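You operate a simulated robot arm through the tools that you are given. There is no shell and no other tool. Be economical: measure what you need, move in short steps, check, and stop when the job is done.

Carry out the task below with a simulated robot arm. There is one attempt and no reset: what you move stays moved.

JOB
Fetch the Size 40 white-topped shim from the top of the test bench and stand it on top of the orange case.

The check looks at the end state, three seconds after you hand in, the way a careful person would. Anything else that was tipped, shoved, dropped, spilled or broken makes it a failure.

ROBOT AND FRAMES
A 7-joint arm with a two-finger parallel gripper, fixed in place. Base frame: the origin is at the foot of the arm, x ahead of it, y to its left, z up; the work surface is at about z = 0. Units: mm, rad, N and s.
With the tool pointing down near the work surface it reaches from about 220 to 580 mm from the base axis. Its first joint turns from -1.152 to 1.152 rad. Payload 2.5 kg.
Tool frame: the origin (TCP) lies between the finger pads and is the grasp point; the fingertips stand 23 mm ahead of it; z points along the fingers, y is the line along which they close. The gripper opens to 94 mm. The fingers are 38 mm wide and 10 mm thick; the gripper's body (54 by 96 mm) begins 39 mm behind the TCP.
Orientation is that of the tool frame in the base frame, as [roll, pitch, yaw] about the fixed x, y, z axes, in that order (R = Rz(yaw) Ry(pitch) Rx(roll)). With the fingers straight down and closing along the base's y, the tool's x points along the base's -x, its y along +y and its z along -z.

CONTROLS
- The arm moves only by the tool step_arm. Its argument "steps" is a list of rows, each an object of numbers (a shift or turn left out is 0, a gripper value left out holds the last): "tx", "ty", "tz": the shift along the base's x, y, z in units of 400 mm (1.0 is 400 mm); "twist": the turn about the base's z in units of 60 degrees (1.0 is 60 degrees). In form: [{"tx": .., "ty": .., "tz": .., "twist": ..}, ...]. A call has 1 to 8 rows; each row is the pose to reach, as a shift and turn from the pose commanded when the call began. "gripper" is the opening, from 0 (shut) to 1 (fully open), set as the call begins (left out, the last holds). A call with a number of a shift or a turn outside -1 to 1 is refused whole. A row lasts 0.2 s, in which the tool goes at most 50 mm and 0.15 rad; a call with a longer step from one row to the next is refused whole, and so is a gripper value outside its range. A pose out of reach is approached as far as the arm can. The call stops where the force on the tool passes 40 N (or 10 N more than at its start, if that is more) or the arm is blocked; 0.2 s more then pass. The fingers move at their own pace (about 108 mm/s each) and stop on an object; they squeeze with about 35 N. The grip force told is the motor's: it shows also when the fingers shut on nothing. Time passes only in rows, and 0.2 s behind the last, so rows that repeat a pose let the fingers close. The reply holds the time, the measured pose of the TCP, the force on the tool along the base axes, the opening and the grip force, in the units named above and with some noise, and new pictures: "show" is both (left out), scene, wrist or none.
- Cameras (640 x 400 px; columns grow to the right, rows downward): "scene" is fixed at [131.8, -416.1, 549.9]; the picture's right is [0.72, -0.70, 0.00], its down [-0.35, -0.36, -0.86] and it looks along [0.60, 0.62, -0.50] (base axes); focal length 372 px, centre (320, 200). "wrist" rides on the gripper at [86, 16, -75] in the tool frame; the picture's right is [-0.18, 0.98, 0.00], its down [-0.58, -0.11, -0.81] and it looks along [-0.79, -0.15, 0.59] (tool axes); focal length 243 px, centre (320, 200).
- measure_at(camera, pixels): for up to 12 pixels [column, row] of the newest picture of that camera ("zoom" is the newest enlarged one), the place [x, y, z] in the base frame of the surface seen there, good to about 2 mm. It takes no simulated time.
- enlarge(camera, box): a new picture of the part [left, top, right, bottom] of that camera's present view, enlarged. It takes no simulated time.
- job_done(): hands the job in; it is judged then, once.

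Work in short steps. Measure before you move; look again where a grasp or a placing could have gone wrong, and mend it. You have 60 turns and 170 pictures in all, those below and enlarged ones among them. Open the gripper and draw the arm clear of the work before you hand the job in, unless the task says otherwise; then end with one line.

The tools are called after "Request:" as name(argument=value, ...) on one line, values as JSON. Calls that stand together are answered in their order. step_arm: Moves the arm, as the interface text tells. Its arguments: {"type":"object","properties":{"steps":{"type":"array"},"gripper":{"type":"number"},"show":{"type":"string","enum":["both","scene","wrist","none"]}},"required":["steps"]} The other tools are called the same way: measure_at (camera, pixels) gives the place of the surface under pixels of a picture; enlarge (camera, box) takes an enlarged picture of a part of a camera's view; job_done () hands the job in.

At the start:

```text
clock: 0.0
tool_pos: [435.7, 44.1, 274.0]
tcp_rot: [-3.14, -0.001, 3.141]
ft_force: [0.0, 0.8, 0.0]
gripper_width: 94.3
grasp_force: 0.0
```

scene: 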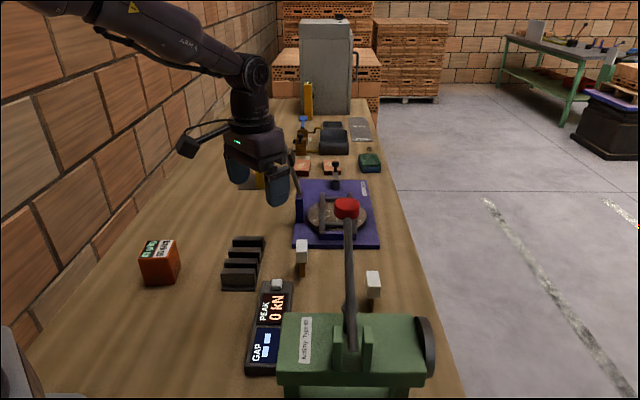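
wrist: 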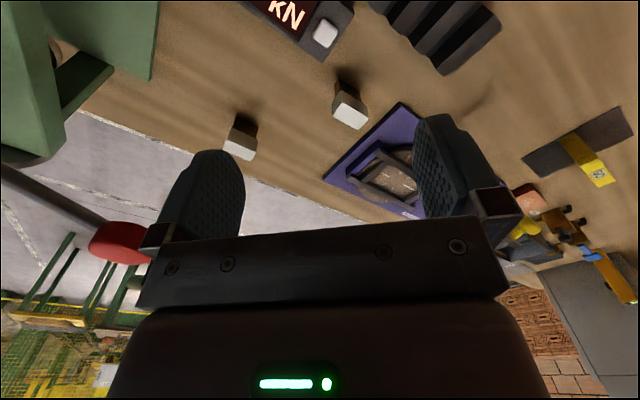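

The scene shows white-topped pieces near (301,252), (373,285) and an orange box near (160,262). I enlarge these to read the labels.

Request:
enlarge(camera="scene", box=[220, 220, 400, 332])

Request:
enlarge(camera="scene", box=[110, 220, 210, 300])

Request:
enlarge(camera="wrist", box=[200, 0, 440, 160])

Request:
enlarge(camera="scene", box=[220, 80, 400, 200])

```text
3.56 times, centred on (310, 276) of scene
```

zoom: 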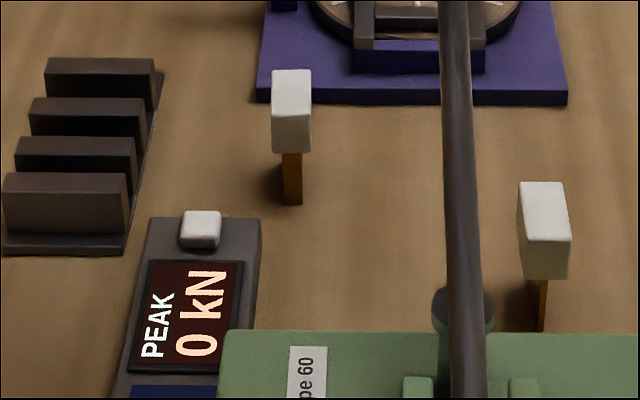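

```text
5.00 times, centred on (160, 260) of scene
```

zoom: 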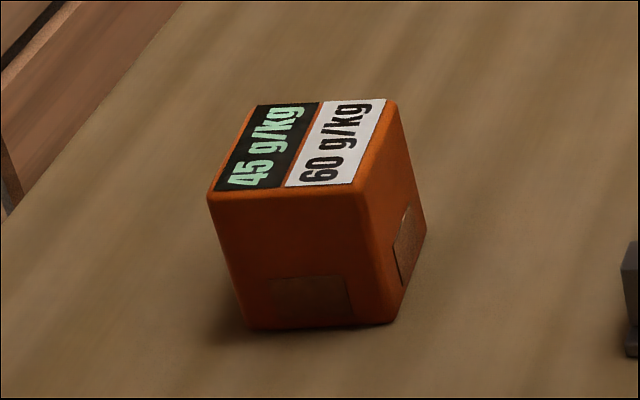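

```text
2.50 times, centred on (320, 80) of wrist
```

zoom: 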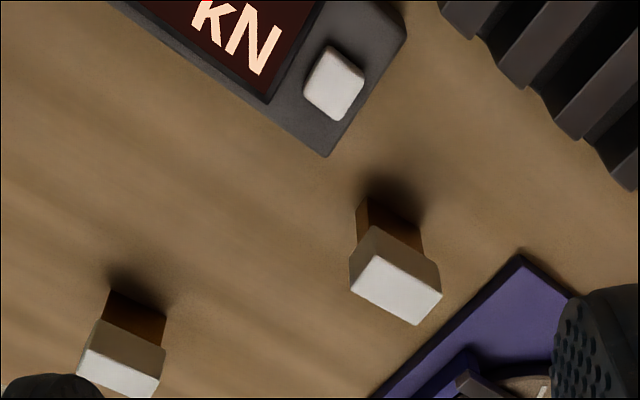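

```text
3.33 times, centred on (310, 140) of scene
```

zoom: 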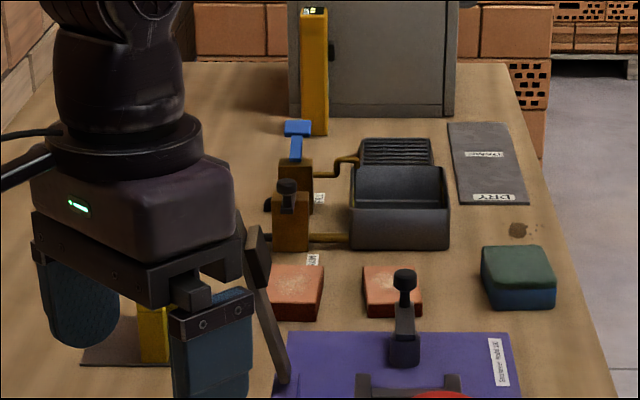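

I measure the two shims, the orange box and surroundings.

Request:
measure_at(camera="scene", pixels=[[302, 243], [301, 256], [302, 273], [373, 275], [374, 290], [372, 306], [277, 284], [152, 249], [167, 249], [160, 248], [161, 275], [348, 207]])

Request:
enlarge(camera="scene", box=[280, 230, 320, 280])

Request:
enlarge(camera="scene", box=[350, 265, 400, 315])

Request:
enlarge(camera="wrist", box=[215, 70, 385, 176])

```text
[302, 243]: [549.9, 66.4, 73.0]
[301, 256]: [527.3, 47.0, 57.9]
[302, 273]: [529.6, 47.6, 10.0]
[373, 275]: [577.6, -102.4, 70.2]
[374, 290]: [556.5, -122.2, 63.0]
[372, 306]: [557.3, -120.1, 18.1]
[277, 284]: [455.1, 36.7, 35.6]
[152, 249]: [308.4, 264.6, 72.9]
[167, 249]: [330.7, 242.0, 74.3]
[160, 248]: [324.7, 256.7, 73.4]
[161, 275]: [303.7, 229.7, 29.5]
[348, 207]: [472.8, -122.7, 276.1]
```

```text
8.00 times, centred on (300, 255) of scene
```

zoom: 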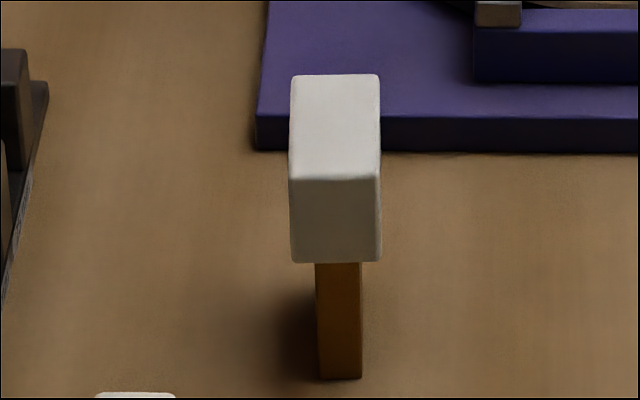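

```text
8.00 times, centred on (375, 290) of scene
```

zoom: 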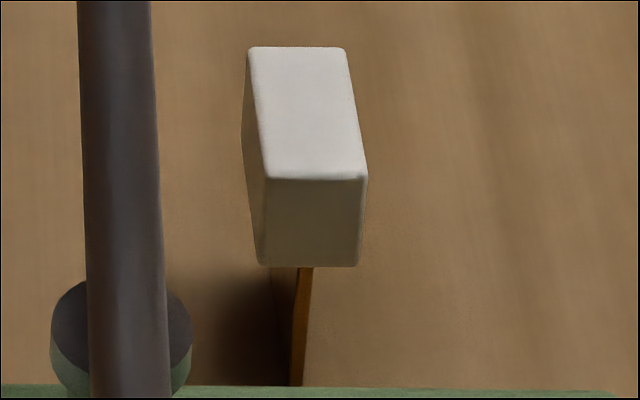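

```text
3.76 times, centred on (300, 123) of wrist
```

zoom: 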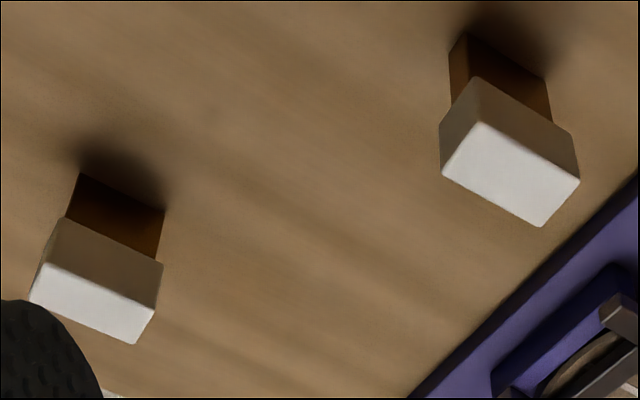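

No label faces the cameras, so a marking may be on the far (+x/+y) faces. Before moving I check heights around, including the purple rig, its lever and the yellow block.

Request:
measure_at(camera="scene", pixels=[[335, 185], [335, 165], [298, 180], [325, 200], [300, 205], [258, 180], [306, 100], [303, 135], [350, 200], [262, 240], [335, 225], [300, 243]])

Request:
enlarge(camera="scene", box=[270, 150, 400, 260])

```text
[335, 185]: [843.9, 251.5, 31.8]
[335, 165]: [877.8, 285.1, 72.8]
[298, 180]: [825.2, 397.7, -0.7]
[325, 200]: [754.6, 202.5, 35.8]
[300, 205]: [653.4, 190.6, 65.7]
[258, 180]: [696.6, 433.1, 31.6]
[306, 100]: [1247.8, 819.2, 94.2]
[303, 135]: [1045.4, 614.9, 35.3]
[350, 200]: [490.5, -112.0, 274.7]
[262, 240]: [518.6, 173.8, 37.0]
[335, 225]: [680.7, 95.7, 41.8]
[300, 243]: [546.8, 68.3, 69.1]
```

```text
3.64 times, centred on (335, 205) of scene
```

zoom: 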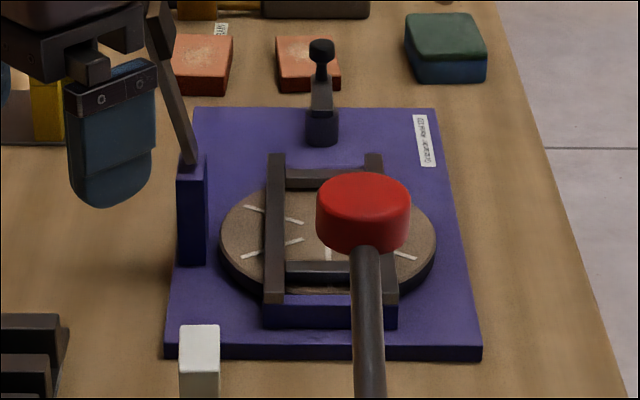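

Everything nearby is low except the red lever (473,-122,276), which I stay away from. I turn the wrist to view the shims from the +y side.

Request:
step_arm(steps=[{"twist": -0.125, "tx": 0.025, "ty": 0.03}, {"twist": -0.25, "tx": 0.05, "ty": 0.06}, {"twist": -0.375, "tx": 0.075, "ty": 0.09}, {"twist": -0.5, "tx": 0.1, "ty": 0.12}, {"twist": -0.625, "tx": 0.125, "ty": 0.15}, {"twist": -0.75, "tx": 0.15, "ty": 0.18}, {"twist": -0.875, "tx": 0.175, "ty": 0.21}, {"twist": -1.0, "tx": 0.2, "ty": 0.24}], gripper=1)

```text
clock: 1.8
tool_pos: [515.9, 140.3, 271.9]
tcp_rot: [3.141, 0.001, 2.092]
ft_force: [0.2, -0.1, -1.2]
gripper_width: 93.9
grasp_force: 0.0
```

scene: 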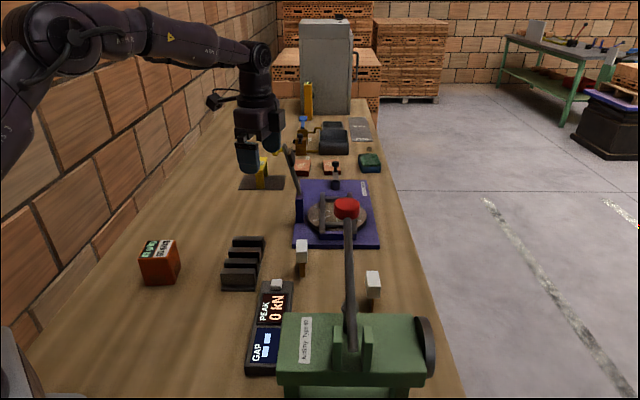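
wrist: 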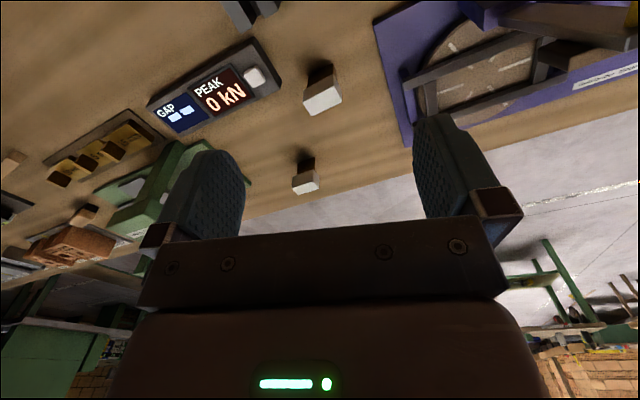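

The shims show at (320,90) and (305,175) from the +y side; I enlarge.

Request:
enlarge(camera="wrist", box=[270, 50, 366, 110])

Request:
enlarge(camera="wrist", box=[260, 140, 356, 200])

Request:
enlarge(camera="wrist", box=[0, 90, 240, 240])

```text
6.67 times, centred on (318, 80) of wrist
```

zoom: 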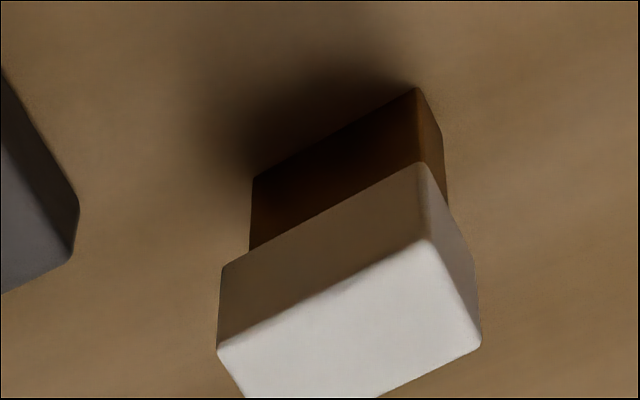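

```text
6.67 times, centred on (308, 170) of wrist
```

zoom: 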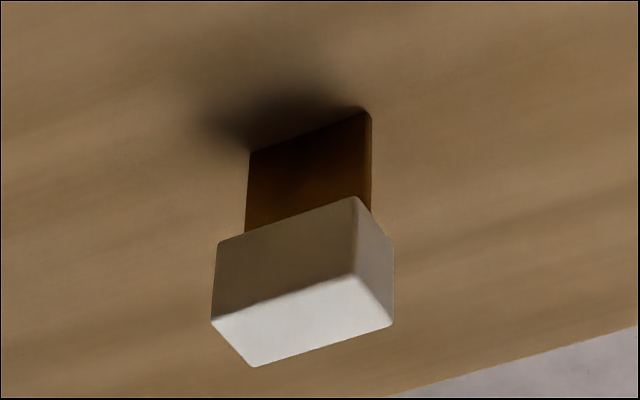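

```text
2.67 times, centred on (120, 165) of wrist
```

zoom: 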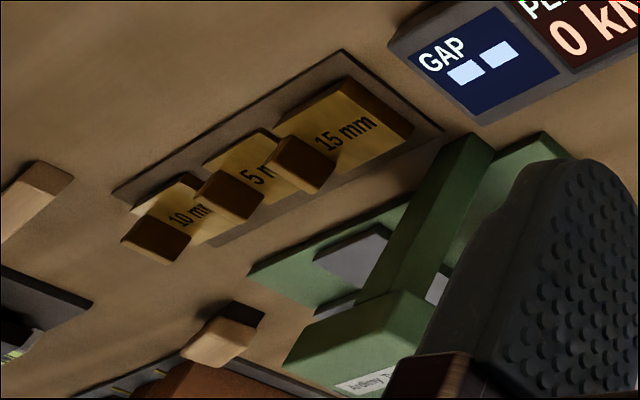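

The -x/+y faces carry no marking; the +x/-y faces are still unseen. I continue turning the wrist toward viewing from +x.

Request:
step_arm(steps=[{"twist": -0.125, "ty": -0.03}, {"twist": -0.25, "ty": -0.06}, {"twist": -0.375, "ty": -0.09}, {"twist": -0.5, "ty": -0.12}, {"twist": -0.625, "ty": -0.15}, {"twist": -0.75, "ty": -0.18}, {"twist": -0.875, "ty": -0.2}, {"twist": -1.0, "ty": -0.2}], show="none")

Request:
step_arm(steps=[{"twist": -0.125, "tx": 0.01}, {"twist": -0.25, "tx": 0.03, "tz": -0.03}, {"twist": -0.375, "tx": 0.05, "tz": -0.06}, {"twist": -0.5, "tx": 0.07, "tz": -0.09}, {"twist": -0.625, "tx": 0.09, "tz": -0.12}, {"twist": -0.75, "tx": 0.11, "tz": -0.15}, {"twist": -0.875, "tx": 0.11, "tz": -0.17}, {"twist": -1.0, "tx": 0.11, "tz": -0.18}])

```text
clock: 3.6
tool_pos: [515.8, 59.6, 271.3]
tcp_rot: [3.142, 0.001, 1.046]
ft_force: [-0.1, 0.6, 0.5]
gripper_width: 94.0
grasp_force: 0.0
```

```text
clock: 5.4
tool_pos: [558.7, 60.6, 200.5]
tcp_rot: [3.139, -0.001, -0.002]
ft_force: [0.0, -0.2, -0.4]
gripper_width: 94.0
grasp_force: 0.0
```

scene: 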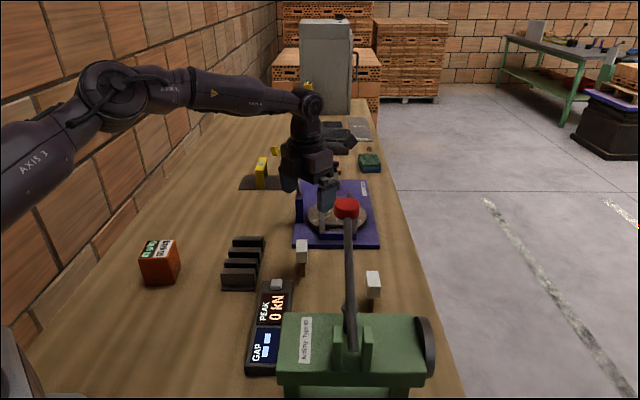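
wrist: 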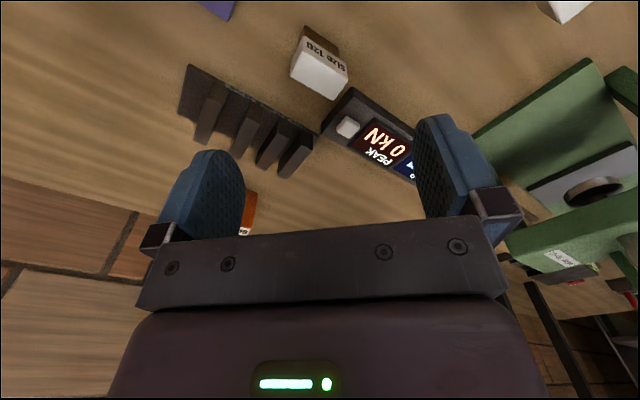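

The shim at (320,65) reads something like "Size 120"; the other is at (565,10). I enlarge, then shift for a better look at the second.

Request:
enlarge(camera="wrist", box=[270, 15, 366, 105])

Request:
enlarge(camera="wrist", box=[510, 0, 606, 60])

Request:
step_arm(steps=[{"ty": -0.05, "tz": 0.08}, {"ty": -0.1, "tz": 0.16}, {"ty": -0.1, "tz": 0.2, "twist": -0.12}, {"ty": -0.1, "tz": 0.2, "twist": -0.24}, {"ty": -0.1, "tz": 0.2, "twist": -0.36}])

```text
4.44 times, centred on (318, 60) of wrist
```

zoom: 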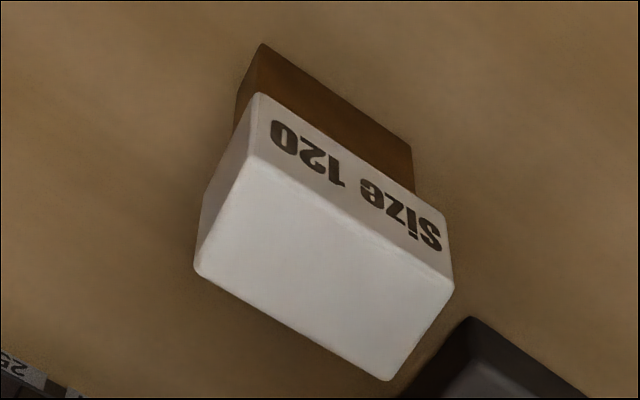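

```text
6.67 times, centred on (558, 30) of wrist
```

zoom: 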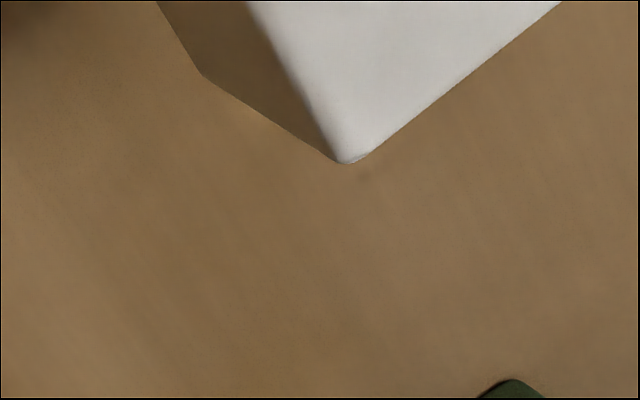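

```text
clock: 6.6
tool_pos: [559.2, 21.1, 279.1]
tcp_rot: [3.141, 0.001, -0.186]
ft_force: [0.6, -0.4, 0.6]
gripper_width: 94.0
grasp_force: 0.2
out of reach, approached as far as the arm can: row 4, 5
```

scene: 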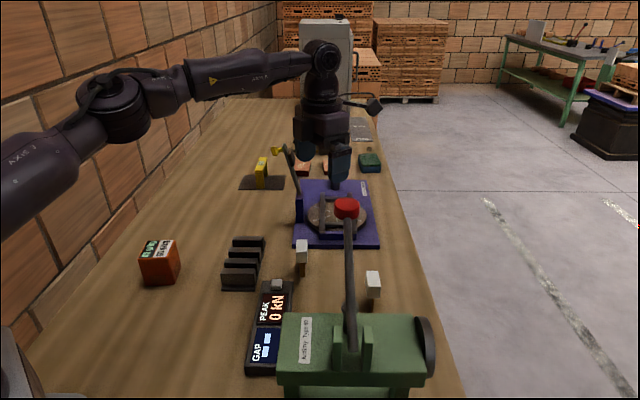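
wrist: 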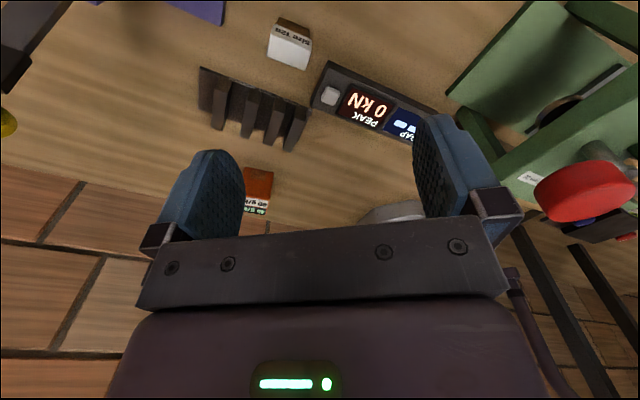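

Size 120 is the near-left shim, so the target should be the other at about (568,-112), to be confirmed. The red lever knob stands close to it, so I measure knob, lever, target shim and arm geometry.

Request:
measure_at(camera="scene", pixels=[[336, 208], [358, 208], [346, 199], [346, 216], [350, 230], [350, 260], [350, 300], [351, 340], [322, 55], [280, 62], [220, 78], [120, 105]])

Request:
enlarge(camera="scene", box=[340, 260, 404, 310])

```text
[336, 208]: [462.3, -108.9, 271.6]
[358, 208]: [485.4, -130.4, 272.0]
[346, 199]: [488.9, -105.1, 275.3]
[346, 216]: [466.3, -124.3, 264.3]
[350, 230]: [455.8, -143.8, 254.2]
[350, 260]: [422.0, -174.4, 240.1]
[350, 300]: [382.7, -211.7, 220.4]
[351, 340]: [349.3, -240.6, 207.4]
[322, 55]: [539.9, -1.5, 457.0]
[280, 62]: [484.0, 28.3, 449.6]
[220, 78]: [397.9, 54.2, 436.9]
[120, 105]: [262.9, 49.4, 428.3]
```

```text
8.00 times, centred on (372, 285) of scene
```

zoom: 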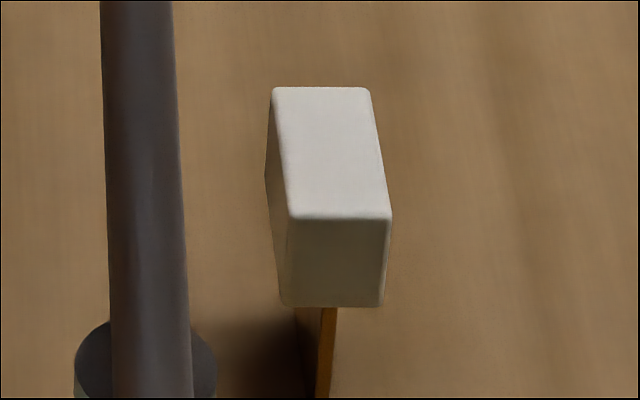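

I measure the target shim's corners in the zoom and the cylinder beside it.

Request:
measure_at(camera="zoom", pixels=[[278, 93], [364, 93], [298, 210], [384, 212], [296, 225], [384, 225], [290, 296], [376, 296], [328, 330], [305, 330], [90, 345], [200, 345]])

Request:
measure_at(camera="scene", pixels=[[142, 249], [160, 259], [178, 258], [174, 241], [150, 241], [420, 330], [365, 325], [410, 320]])

```text
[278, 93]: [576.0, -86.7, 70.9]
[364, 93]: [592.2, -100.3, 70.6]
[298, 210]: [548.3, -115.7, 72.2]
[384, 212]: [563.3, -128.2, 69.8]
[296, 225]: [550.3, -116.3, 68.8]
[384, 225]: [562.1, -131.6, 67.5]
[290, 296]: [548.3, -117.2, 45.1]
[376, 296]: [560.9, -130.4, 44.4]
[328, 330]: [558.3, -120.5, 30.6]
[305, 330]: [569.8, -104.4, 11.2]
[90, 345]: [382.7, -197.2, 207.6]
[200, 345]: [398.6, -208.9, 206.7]
```

```text
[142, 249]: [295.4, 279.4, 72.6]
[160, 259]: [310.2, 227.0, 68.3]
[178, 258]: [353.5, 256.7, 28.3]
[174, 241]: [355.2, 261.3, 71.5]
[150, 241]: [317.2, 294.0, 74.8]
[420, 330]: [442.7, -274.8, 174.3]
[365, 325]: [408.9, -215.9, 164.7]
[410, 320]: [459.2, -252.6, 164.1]
```

Target centre is about (570,-108), top z 72, long axis at 45° (head 40×21 mm). I turn the wrist to yaw ≈45° with the camera bracket away from the knob, staying high.

Request:
step_arm(steps=[{"twist": 0.14}, {"twist": 0.28}, {"twist": 0.42}, {"twist": 0.56}, {"twist": 0.7}, {"twist": 0.84}, {"twist": 0.98}, {"twist": 0.98}])

```text
clock: 8.4
tool_pos: [558.8, 19.2, 280.9]
tcp_rot: [-3.14, 0.001, 0.84]
ft_force: [0.0, -0.4, 0.0]
gripper_width: 93.9
grasp_force: 0.1
```

scene: 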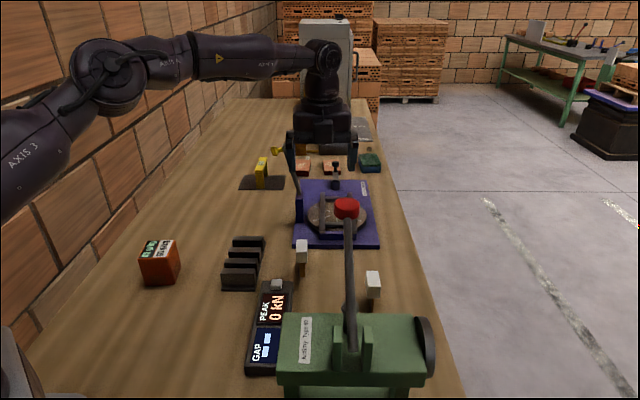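
wrist: 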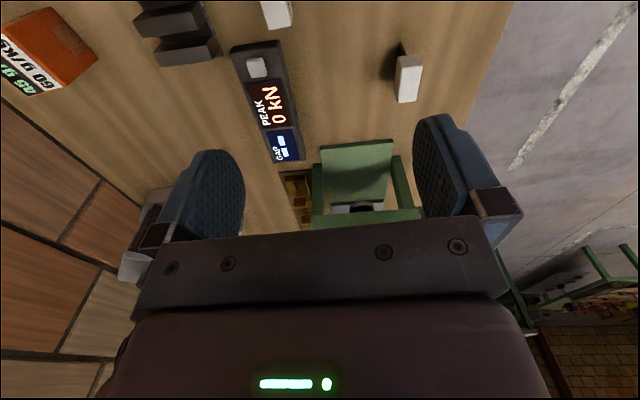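

Yaw is 0.84; I move to above the shim at (570,-108) with yaw 0.785, still at z≈280.

Request:
step_arm(steps=[{"ty": -0.08, "tx": 0.007, "twist": -0.02}, {"ty": -0.16, "tx": 0.014, "twist": -0.04}, {"ty": -0.24, "tx": 0.021, "twist": -0.0525}, {"ty": -0.318, "tx": 0.028, "twist": -0.0525}, {"ty": -0.318, "tx": 0.028, "twist": -0.0525}])

```text
clock: 9.6
tool_pos: [569.5, -108.1, 280.9]
tcp_rot: [-3.141, -0.002, 0.784]
ft_force: [0.4, -0.5, 0.0]
gripper_width: 94.0
grasp_force: 0.0
```

scene: 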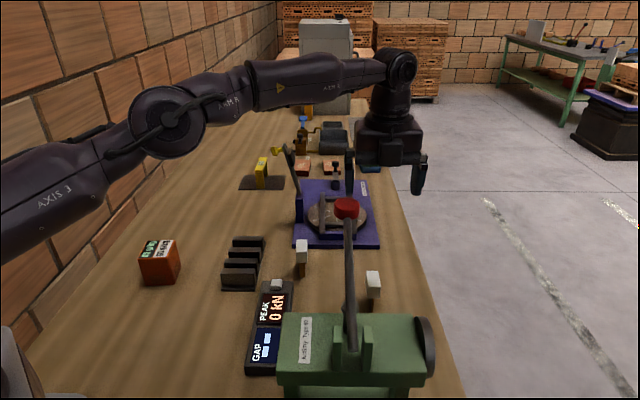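
wrist: 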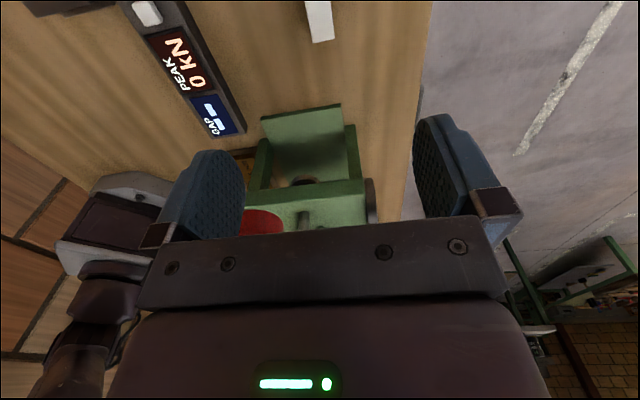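

The shim shows at (318,20) in the wrist view. I check the forearm's position against the knob before descending.

Request:
measure_at(camera="scene", pixels=[[400, 68], [360, 72], [360, 84], [300, 80], [300, 100], [220, 95], [170, 120], [392, 140], [349, 170], [358, 150]])

Request:
measure_at(camera="wrist", pixels=[[310, 5], [327, 5], [315, 38], [332, 36], [262, 215], [262, 230]])

```text
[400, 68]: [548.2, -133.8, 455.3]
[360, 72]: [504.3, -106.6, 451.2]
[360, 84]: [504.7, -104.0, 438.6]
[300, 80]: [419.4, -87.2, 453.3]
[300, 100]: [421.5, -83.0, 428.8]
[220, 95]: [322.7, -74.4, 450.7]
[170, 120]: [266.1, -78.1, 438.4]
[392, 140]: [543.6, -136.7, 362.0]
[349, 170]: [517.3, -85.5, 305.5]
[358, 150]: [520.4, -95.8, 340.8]
```

```text
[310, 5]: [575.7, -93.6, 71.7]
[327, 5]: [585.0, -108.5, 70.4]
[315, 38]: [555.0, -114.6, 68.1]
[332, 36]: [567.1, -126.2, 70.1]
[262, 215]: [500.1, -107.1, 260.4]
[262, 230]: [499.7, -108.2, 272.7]
```

The hand clears the knob by about 15 mm; the forearm will pass close to it when lower. I descend part of the way and re-measure.

Request:
step_arm(steps=[{"tz": -0.06}, {"tz": -0.12}, {"tz": -0.18}, {"tz": -0.24}, {"tz": -0.24}])

```text
clock: 10.8
tool_pos: [572.7, -108.5, 183.1]
tcp_rot: [3.141, -0.002, 0.784]
ft_force: [0.6, 0.5, 0.1]
gripper_width: 93.9
grasp_force: 0.0
```

scene: 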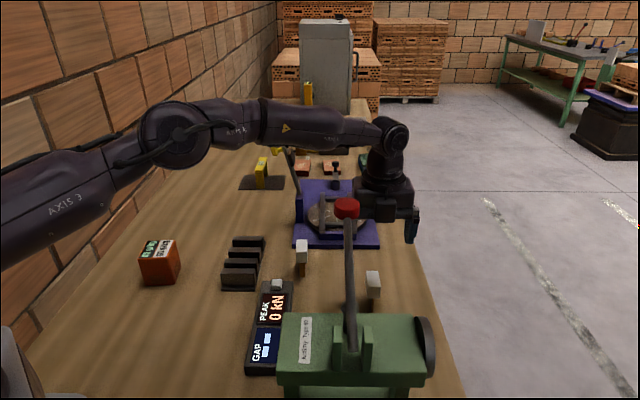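
wrist: 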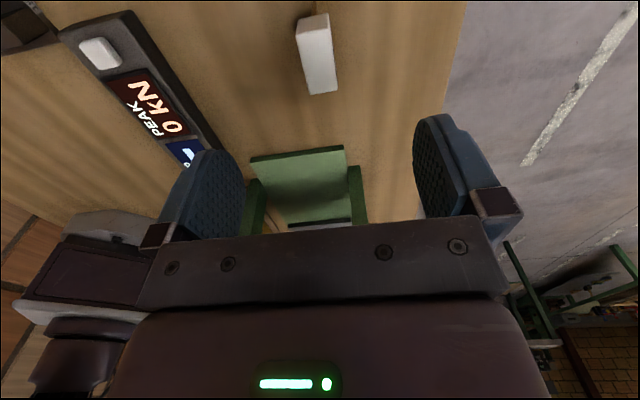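

At z 183, I measure the forearm, hand and knob, plus the shim from the wrist.

Request:
measure_at(camera="scene", pixels=[[395, 138], [360, 133], [360, 145], [345, 150], [335, 140], [300, 125], [300, 148], [240, 128], [180, 135], [60, 190], [360, 205], [366, 180]])

Request:
measure_at(camera="wrist", pixels=[[298, 20], [327, 16], [309, 92], [335, 90], [317, 55]])

Request:
enlarge(camera="scene", box=[270, 90, 430, 250])

```text
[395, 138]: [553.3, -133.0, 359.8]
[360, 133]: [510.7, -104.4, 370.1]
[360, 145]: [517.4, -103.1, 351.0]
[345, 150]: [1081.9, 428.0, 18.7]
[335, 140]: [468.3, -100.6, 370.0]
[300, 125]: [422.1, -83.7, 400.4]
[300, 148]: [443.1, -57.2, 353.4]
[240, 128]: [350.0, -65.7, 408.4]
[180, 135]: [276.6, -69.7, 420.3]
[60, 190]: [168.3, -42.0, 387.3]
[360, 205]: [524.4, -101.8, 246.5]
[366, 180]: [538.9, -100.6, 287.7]
```

```text
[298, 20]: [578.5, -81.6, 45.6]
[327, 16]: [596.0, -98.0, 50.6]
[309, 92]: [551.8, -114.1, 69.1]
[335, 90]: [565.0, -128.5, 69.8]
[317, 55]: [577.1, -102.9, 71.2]
```

```text
2.50 times, centred on (350, 170) of scene
```

zoom: 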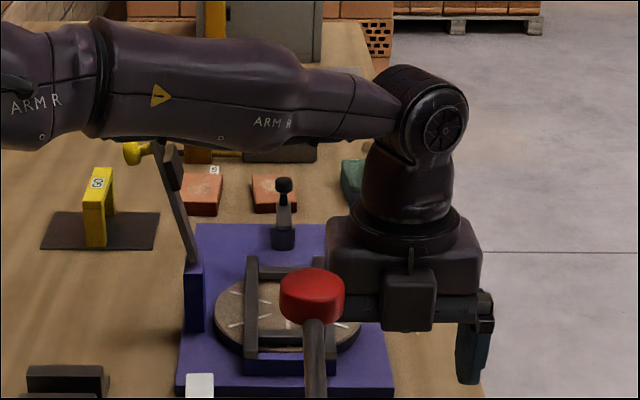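

Estimated forearm–knob clearance at the grasp is about 8 mm if I grip only the top ~12 mm of the head. I go down to z≈123 and re-measure.

Request:
step_arm(steps=[{"tz": -0.05, "ty": 0.005}, {"tz": -0.1, "ty": 0.005}, {"tz": -0.15, "ty": 0.005}, {"tz": -0.15, "ty": 0.005}])

Request:
enlarge(camera="scene", box=[300, 150, 420, 225])

```text
clock: 11.8
tool_pos: [570.9, -106.5, 123.9]
tcp_rot: [3.142, 0.001, 0.783]
ft_force: [0.5, -0.5, -0.9]
gripper_width: 94.0
grasp_force: 0.1
```

scene: 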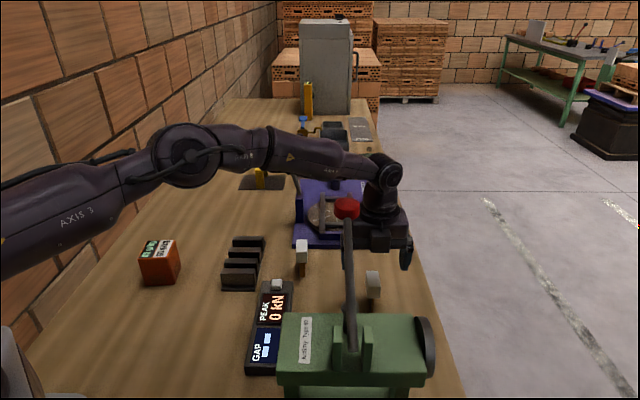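
wrist: 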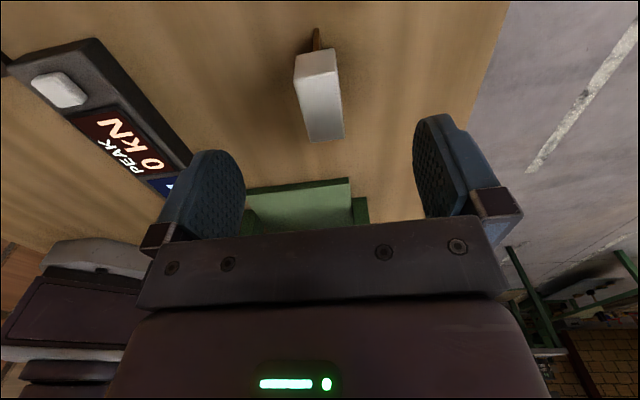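

```text
5.33 times, centred on (360, 188) of scene
```

zoom: 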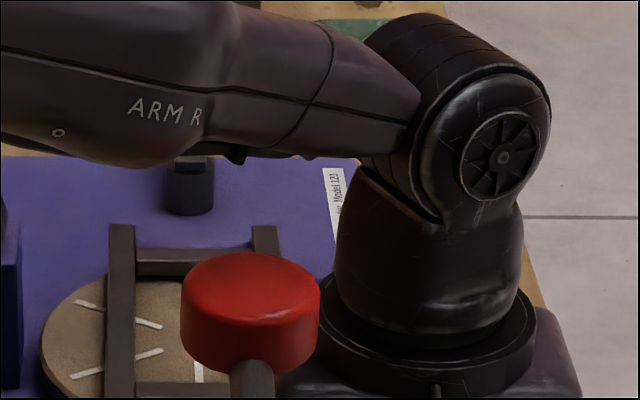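

I measure the forearm's underside edge versus the knob in this zoom.

Request:
measure_at(camera="zoom", pixels=[[270, 140], [310, 148], [340, 150], [230, 145], [170, 155], [130, 160], [350, 90], [250, 255], [186, 285], [316, 285], [345, 220], [300, 120]])

```text
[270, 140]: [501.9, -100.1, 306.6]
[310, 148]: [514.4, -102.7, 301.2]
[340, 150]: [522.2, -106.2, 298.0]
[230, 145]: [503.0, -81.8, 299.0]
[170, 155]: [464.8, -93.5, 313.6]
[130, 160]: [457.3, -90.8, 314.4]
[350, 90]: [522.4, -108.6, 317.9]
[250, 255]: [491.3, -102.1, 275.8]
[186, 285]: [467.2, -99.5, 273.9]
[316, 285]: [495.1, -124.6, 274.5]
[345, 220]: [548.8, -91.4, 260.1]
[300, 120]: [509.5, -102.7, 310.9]
```

The forearm underside is about 30 mm above the knob now and would end near zero clearance at grasp depth, which is too tight. The elbow shifted with wrist yaw earlier, so I retreat up and turn the hand by 180° (same closing line) to see whether the elbow sits farther left.

Request:
step_arm(steps=[{"tz": 0.1}, {"tz": 0.2}, {"tz": 0.3}, {"tz": 0.4}, {"tz": 0.45}], show="none")

Request:
step_arm(steps=[{"twist": 0.125}, {"twist": 0.25}, {"twist": 0.375}, {"twist": 0.5}, {"twist": 0.625}, {"twist": 0.75}, {"twist": 0.875}, {"twist": 1.0}], show="scene")

Request:
step_arm(steps=[{"twist": 0.125}, {"twist": 0.25}, {"twist": 0.375}, {"twist": 0.5}, {"twist": 0.625}, {"twist": 0.75}, {"twist": 0.875}, {"twist": 1.0}], show="scene")

Request:
step_arm(steps=[{"twist": 0.125}, {"twist": 0.25}, {"twist": 0.375}, {"twist": 0.5}, {"twist": 0.625}, {"twist": 0.75}, {"twist": 0.875}, {"twist": 1.0}])

```text
clock: 13.0
tool_pos: [570.3, -106.4, 303.0]
tcp_rot: [3.142, 0.0, 0.783]
ft_force: [1.2, 0.2, -0.6]
gripper_width: 93.8
grasp_force: 0.0
```

```text
clock: 14.8
tool_pos: [569.4, -106.1, 304.0]
tcp_rot: [3.141, 0.001, 1.833]
ft_force: [0.4, -0.4, 0.0]
gripper_width: 93.7
grasp_force: 0.1
```

scene: 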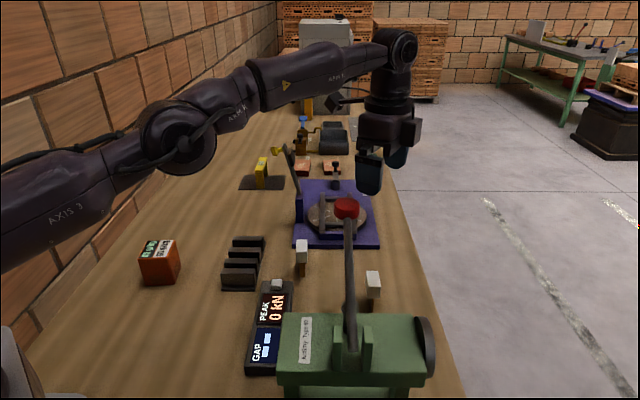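

```text
clock: 16.6
tool_pos: [569.8, -106.4, 304.0]
tcp_rot: [3.141, 0.0, 2.88]
ft_force: [0.2, 0.2, 0.8]
gripper_width: 93.9
grasp_force: 0.1
```

scene: 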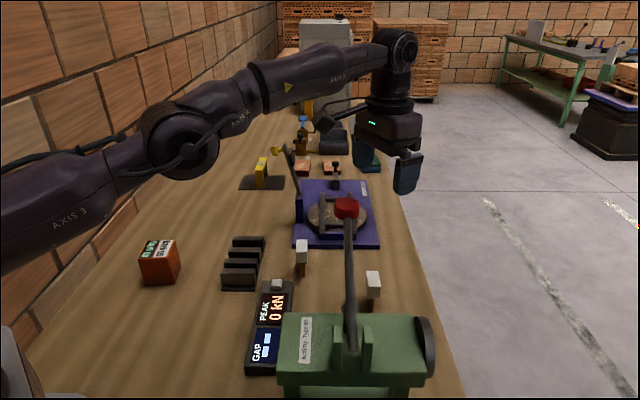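

```text
clock: 18.4
tool_pos: [570.2, -106.2, 304.7]
tcp_rot: [3.14, -0.001, -2.356]
ft_force: [0.0, 0.2, -0.3]
gripper_width: 94.0
grasp_force: 0.2
```

scene: 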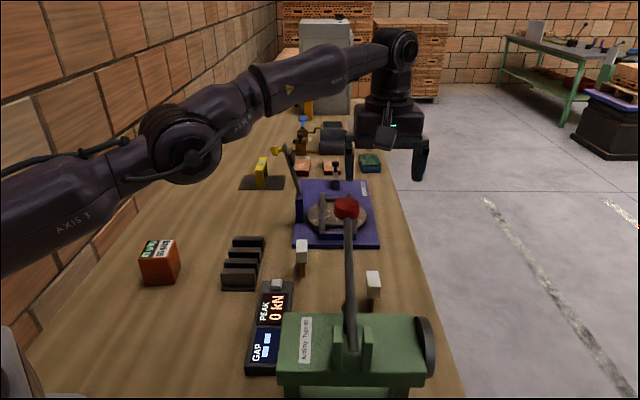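
wrist: 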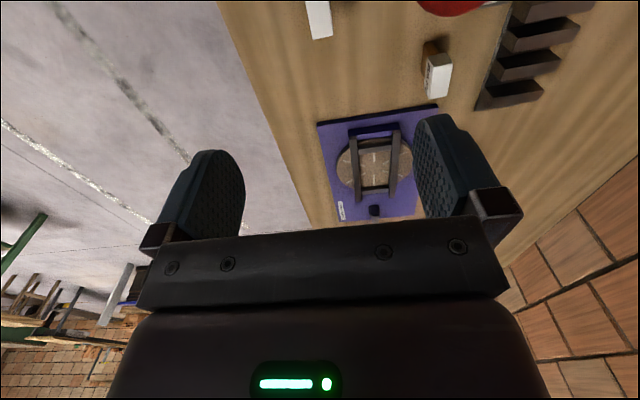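

The elbow now appears lower in the picture, at (185,145). I measure the forearm here to compare.

Request:
measure_at(camera="scene", pixels=[[400, 46], [360, 58], [330, 68], [300, 80], [250, 105], [225, 120], [190, 150], [120, 175], [60, 205], [20, 220]])

```text
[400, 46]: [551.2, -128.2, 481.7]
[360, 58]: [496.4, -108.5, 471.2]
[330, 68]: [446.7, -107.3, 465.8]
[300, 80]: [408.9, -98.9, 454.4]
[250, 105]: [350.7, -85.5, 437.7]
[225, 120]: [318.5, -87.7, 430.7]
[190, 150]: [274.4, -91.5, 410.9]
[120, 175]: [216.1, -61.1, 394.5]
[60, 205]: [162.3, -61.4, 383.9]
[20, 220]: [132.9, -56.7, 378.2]
```

This is worse (forearm farther right and lower). I turn back to yaw 0.785 and beyond to yaw ≈0, to learn how the elbow depends on yaw.

Request:
step_arm(steps=[{"twist": -0.125}, {"twist": -0.25}, {"twist": -0.375}, {"twist": -0.5}, {"twist": -0.625}, {"twist": -0.75}, {"twist": -0.875}, {"twist": -1.0}], show="none")

Request:
step_arm(steps=[{"twist": -0.125}, {"twist": -0.25}, {"twist": -0.375}, {"twist": -0.5}, {"twist": -0.625}, {"twist": -0.75}, {"twist": -0.875}, {"twist": -1.0}], show="none")

Request:
step_arm(steps=[{"twist": -0.125}, {"twist": -0.25}, {"twist": -0.375}, {"twist": -0.5}, {"twist": -0.625}, {"twist": -0.75}, {"twist": -0.875}, {"twist": -1.0}], show="scene")

Request:
measure_at(camera="scene", pixels=[[360, 58], [330, 64], [300, 72], [250, 90], [225, 100], [190, 130], [175, 120], [60, 200]])

Request:
step_arm(steps=[{"twist": -0.125}, {"twist": -0.25}, {"twist": -0.375}, {"twist": -0.5}, {"twist": -0.625}, {"twist": -0.75}], show="scene")

Request:
measure_at(camera="scene", pixels=[[360, 58], [330, 64], [300, 72], [250, 85], [225, 90], [190, 110], [175, 110], [60, 200]])

```text
clock: 20.2
tool_pos: [569.6, -105.2, 303.8]
tcp_rot: [-3.14, -0.002, 2.876]
ft_force: [0.5, -0.9, 0.1]
gripper_width: 94.3
grasp_force: 0.1
```

```text
clock: 22.0
tool_pos: [569.7, -106.2, 302.4]
tcp_rot: [3.142, 0.0, 1.829]
ft_force: [-0.7, -0.3, 0.6]
gripper_width: 94.0
grasp_force: 0.0
```

```text
clock: 23.8
tool_pos: [570.6, -106.0, 304.0]
tcp_rot: [-3.141, -0.001, 0.781]
ft_force: [-0.2, 0.3, 0.0]
gripper_width: 94.1
grasp_force: 0.0
```

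scene: 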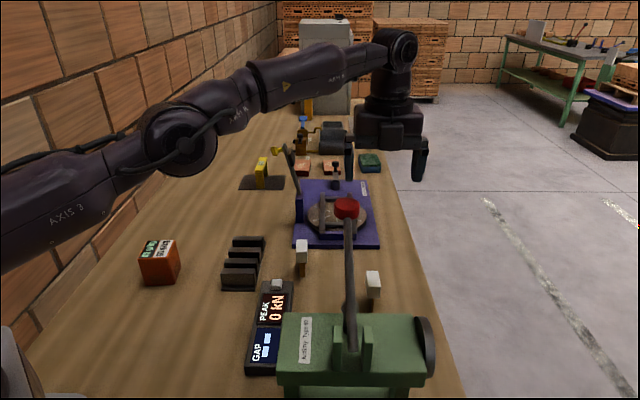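

```text
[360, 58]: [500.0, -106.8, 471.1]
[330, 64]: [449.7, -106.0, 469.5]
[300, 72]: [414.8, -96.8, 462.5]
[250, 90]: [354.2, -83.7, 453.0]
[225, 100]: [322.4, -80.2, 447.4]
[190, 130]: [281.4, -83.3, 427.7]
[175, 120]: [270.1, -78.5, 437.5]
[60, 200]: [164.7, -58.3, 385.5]
```

```text
clock: 25.2
tool_pos: [569.9, -106.7, 305.1]
tcp_rot: [3.141, -0.001, -0.002]
ft_force: [0.1, -0.6, 1.4]
gripper_width: 94.1
grasp_force: 0.0
```

scene: 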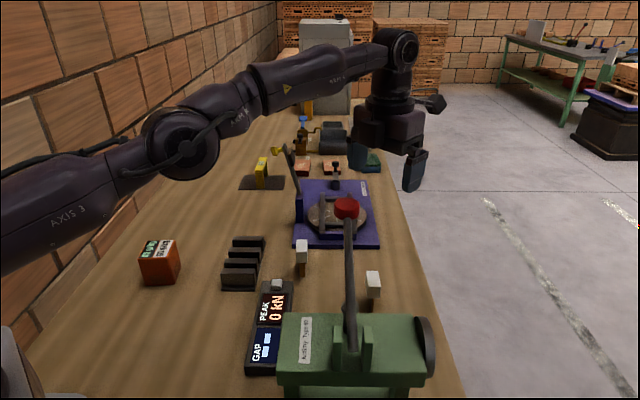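

```text
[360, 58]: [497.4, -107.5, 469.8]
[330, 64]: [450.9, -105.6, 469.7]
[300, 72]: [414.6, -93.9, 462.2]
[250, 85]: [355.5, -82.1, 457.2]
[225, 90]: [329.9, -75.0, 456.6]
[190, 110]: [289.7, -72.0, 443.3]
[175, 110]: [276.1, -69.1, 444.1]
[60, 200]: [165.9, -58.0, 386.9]
```

The elbow depends little on yaw, so I return to yaw 0.785 and plan a shallow grip on the head top (TCP ≈ 88), measuring clearance in stages. Going down to z≈105 first.

Request:
step_arm(steps=[{"twist": 0.125}, {"twist": 0.25}, {"twist": 0.375}, {"twist": 0.5}, {"twist": 0.625}, {"twist": 0.752}, {"twist": 0.752}], show="none")

Request:
step_arm(steps=[{"tz": -0.1}, {"tz": -0.2}, {"tz": -0.3}, {"tz": -0.38}, {"tz": -0.44}, {"tz": -0.49}, {"tz": -0.49}])

Request:
enlarge(camera="scene", box=[300, 150, 420, 225])

```text
clock: 26.8
tool_pos: [570.7, -106.7, 302.9]
tcp_rot: [-3.14, 0.0, 0.787]
ft_force: [0.8, 0.6, 0.2]
gripper_width: 94.1
grasp_force: 0.1
```

```text
clock: 28.4
tool_pos: [570.9, -106.9, 108.7]
tcp_rot: [-3.14, 0.0, 0.785]
ft_force: [0.3, -0.2, 0.4]
gripper_width: 93.7
grasp_force: 0.1
```

scene: 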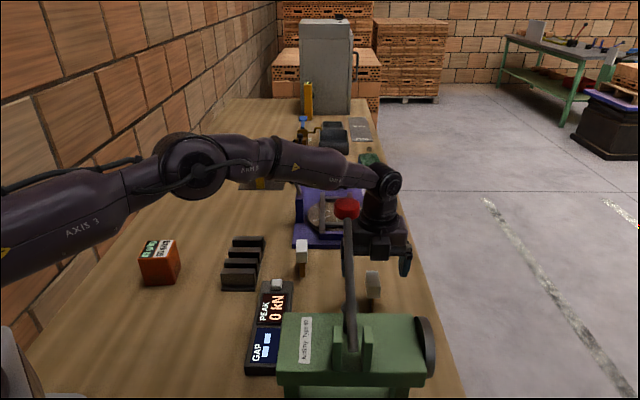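
wrist: 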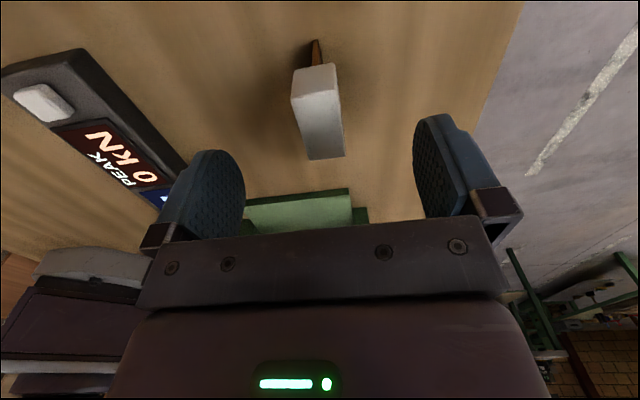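

```text
5.33 times, centred on (360, 188) of scene
```

zoom: 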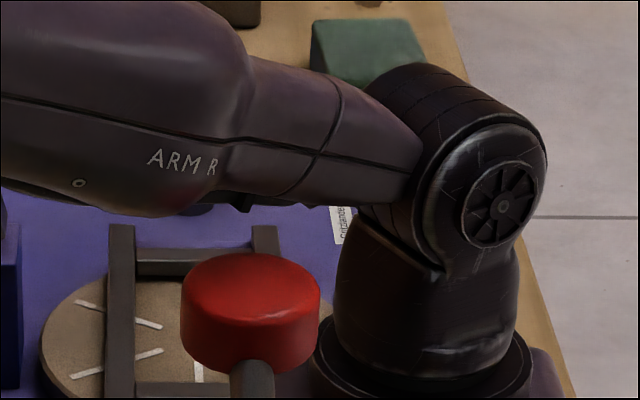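

I measure the underside and the wider forearm part above the knob again.

Request:
measure_at(camera="zoom", pixels=[[180, 212], [150, 205], [200, 205], [215, 190], [245, 205], [270, 202], [300, 200], [280, 190], [250, 180], [330, 195], [240, 256], [210, 262]])

Request:
measure_at(camera="wrist", pixels=[[308, 156], [343, 154], [294, 102], [338, 95], [320, 125], [297, 75], [330, 68]])

```text
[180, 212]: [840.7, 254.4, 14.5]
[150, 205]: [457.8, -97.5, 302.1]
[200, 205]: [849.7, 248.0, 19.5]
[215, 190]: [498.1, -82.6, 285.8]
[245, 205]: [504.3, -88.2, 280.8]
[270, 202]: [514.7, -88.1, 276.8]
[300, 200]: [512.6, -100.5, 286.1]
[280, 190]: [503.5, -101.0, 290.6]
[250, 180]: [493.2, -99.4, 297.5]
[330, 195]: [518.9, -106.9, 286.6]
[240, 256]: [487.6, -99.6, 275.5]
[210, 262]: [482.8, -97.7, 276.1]
```

```text
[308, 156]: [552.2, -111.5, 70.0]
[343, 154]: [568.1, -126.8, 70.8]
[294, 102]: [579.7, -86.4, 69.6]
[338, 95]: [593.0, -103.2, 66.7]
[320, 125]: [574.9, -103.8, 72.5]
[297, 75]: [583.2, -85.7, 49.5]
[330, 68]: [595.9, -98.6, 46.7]
```

Clearance now is about 20 mm, becoming only ~3 mm at grasp depth. Shifting the hand along the shim's long axis (+x,+y by ~9 mm) moves the forearm sideways off the knob while still gripping ~25 mm of the head; I test that at this height.

Request:
step_arm(steps=[{"tx": 0.011, "ty": 0.011}, {"tx": 0.0225, "ty": 0.0225}, {"tx": 0.0225, "ty": 0.0225}])

Request:
enlarge(camera="scene", box=[300, 150, 420, 225])

```text
clock: 29.2
tool_pos: [580.0, -95.8, 107.9]
tcp_rot: [3.141, 0.0, 0.785]
ft_force: [-0.7, 0.2, -0.1]
gripper_width: 94.0
grasp_force: 0.0
```

scene: 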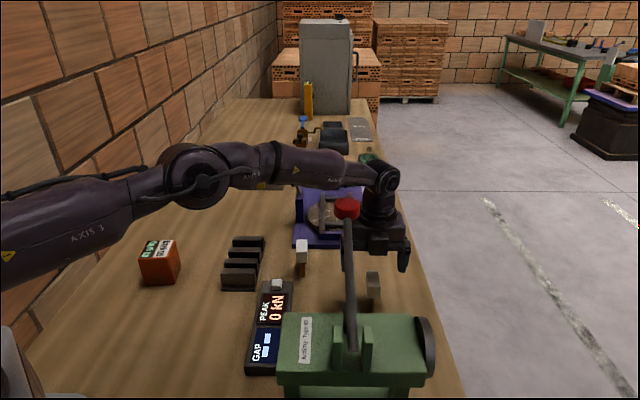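
wrist: 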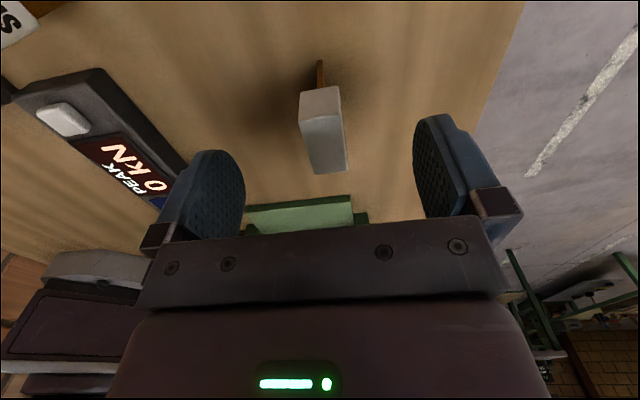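

```text
5.33 times, centred on (360, 188) of scene
```

zoom: 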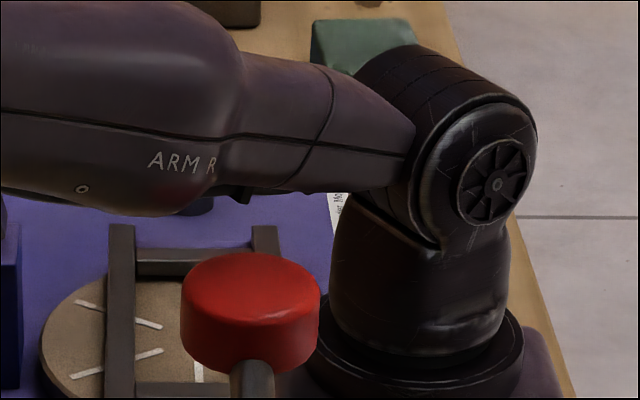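

I measure the forearm side again at this offset.

Request:
measure_at(camera="zoom", pixels=[[150, 208], [180, 208], [190, 190], [215, 185], [235, 193], [262, 190], [290, 187], [280, 170], [250, 165], [200, 170], [320, 185]])

Request:
measure_at(camera="wrist", pixels=[[315, 171], [345, 168], [302, 118], [340, 112], [323, 140]])

```text
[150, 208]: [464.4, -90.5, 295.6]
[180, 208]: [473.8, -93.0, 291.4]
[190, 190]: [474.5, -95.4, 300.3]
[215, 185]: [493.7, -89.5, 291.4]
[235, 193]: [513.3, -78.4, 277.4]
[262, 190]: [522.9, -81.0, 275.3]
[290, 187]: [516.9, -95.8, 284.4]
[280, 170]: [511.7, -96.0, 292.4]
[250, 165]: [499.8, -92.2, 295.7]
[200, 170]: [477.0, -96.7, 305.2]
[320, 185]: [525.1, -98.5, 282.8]
```

```text
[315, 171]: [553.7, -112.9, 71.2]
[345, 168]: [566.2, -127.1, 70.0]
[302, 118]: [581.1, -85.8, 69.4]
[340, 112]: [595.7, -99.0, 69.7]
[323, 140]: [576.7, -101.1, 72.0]
```

At this offset the forearm overlaps the knob by only ~3 mm laterally with roughly 8 mm predicted clearance at depth. I nudge x by 2 mm and lower slowly to z≈90.

Request:
step_arm(steps=[{"tx": 0.006}, {"tx": 0.006, "tz": -0.015}, {"tx": 0.006, "tz": -0.03}, {"tx": 0.006, "tz": -0.045}, {"tx": 0.006, "tz": -0.045}])

Request:
enlarge(camera="scene", box=[300, 160, 420, 235])

```text
clock: 30.4
tool_pos: [581.9, -98.3, 89.7]
tcp_rot: [3.141, 0.0, 0.785]
ft_force: [0.4, 0.3, 0.6]
gripper_width: 94.1
grasp_force: 0.1
```

scene: 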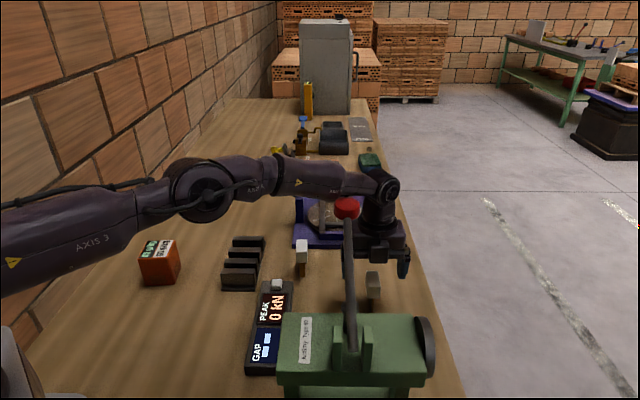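
wrist: 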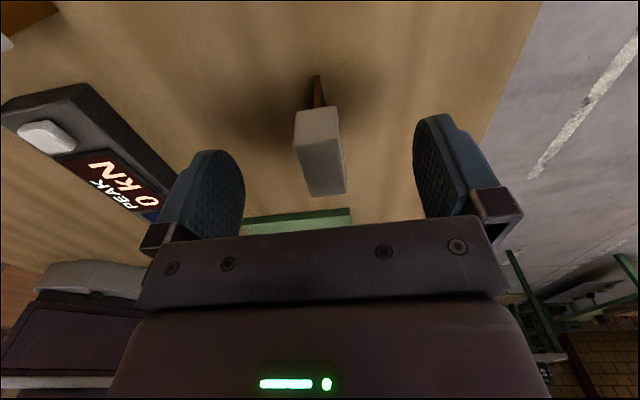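

```text
5.33 times, centred on (360, 198) of scene
```

zoom: 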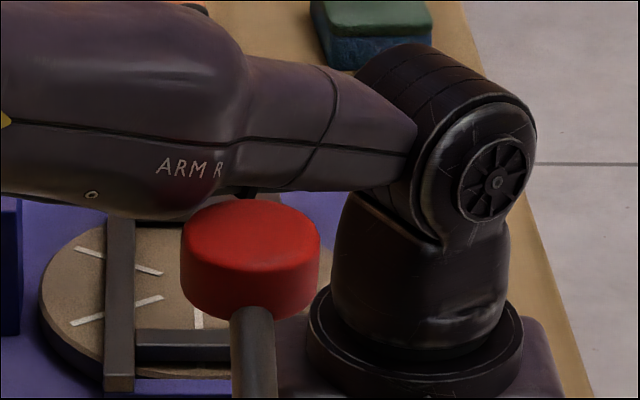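

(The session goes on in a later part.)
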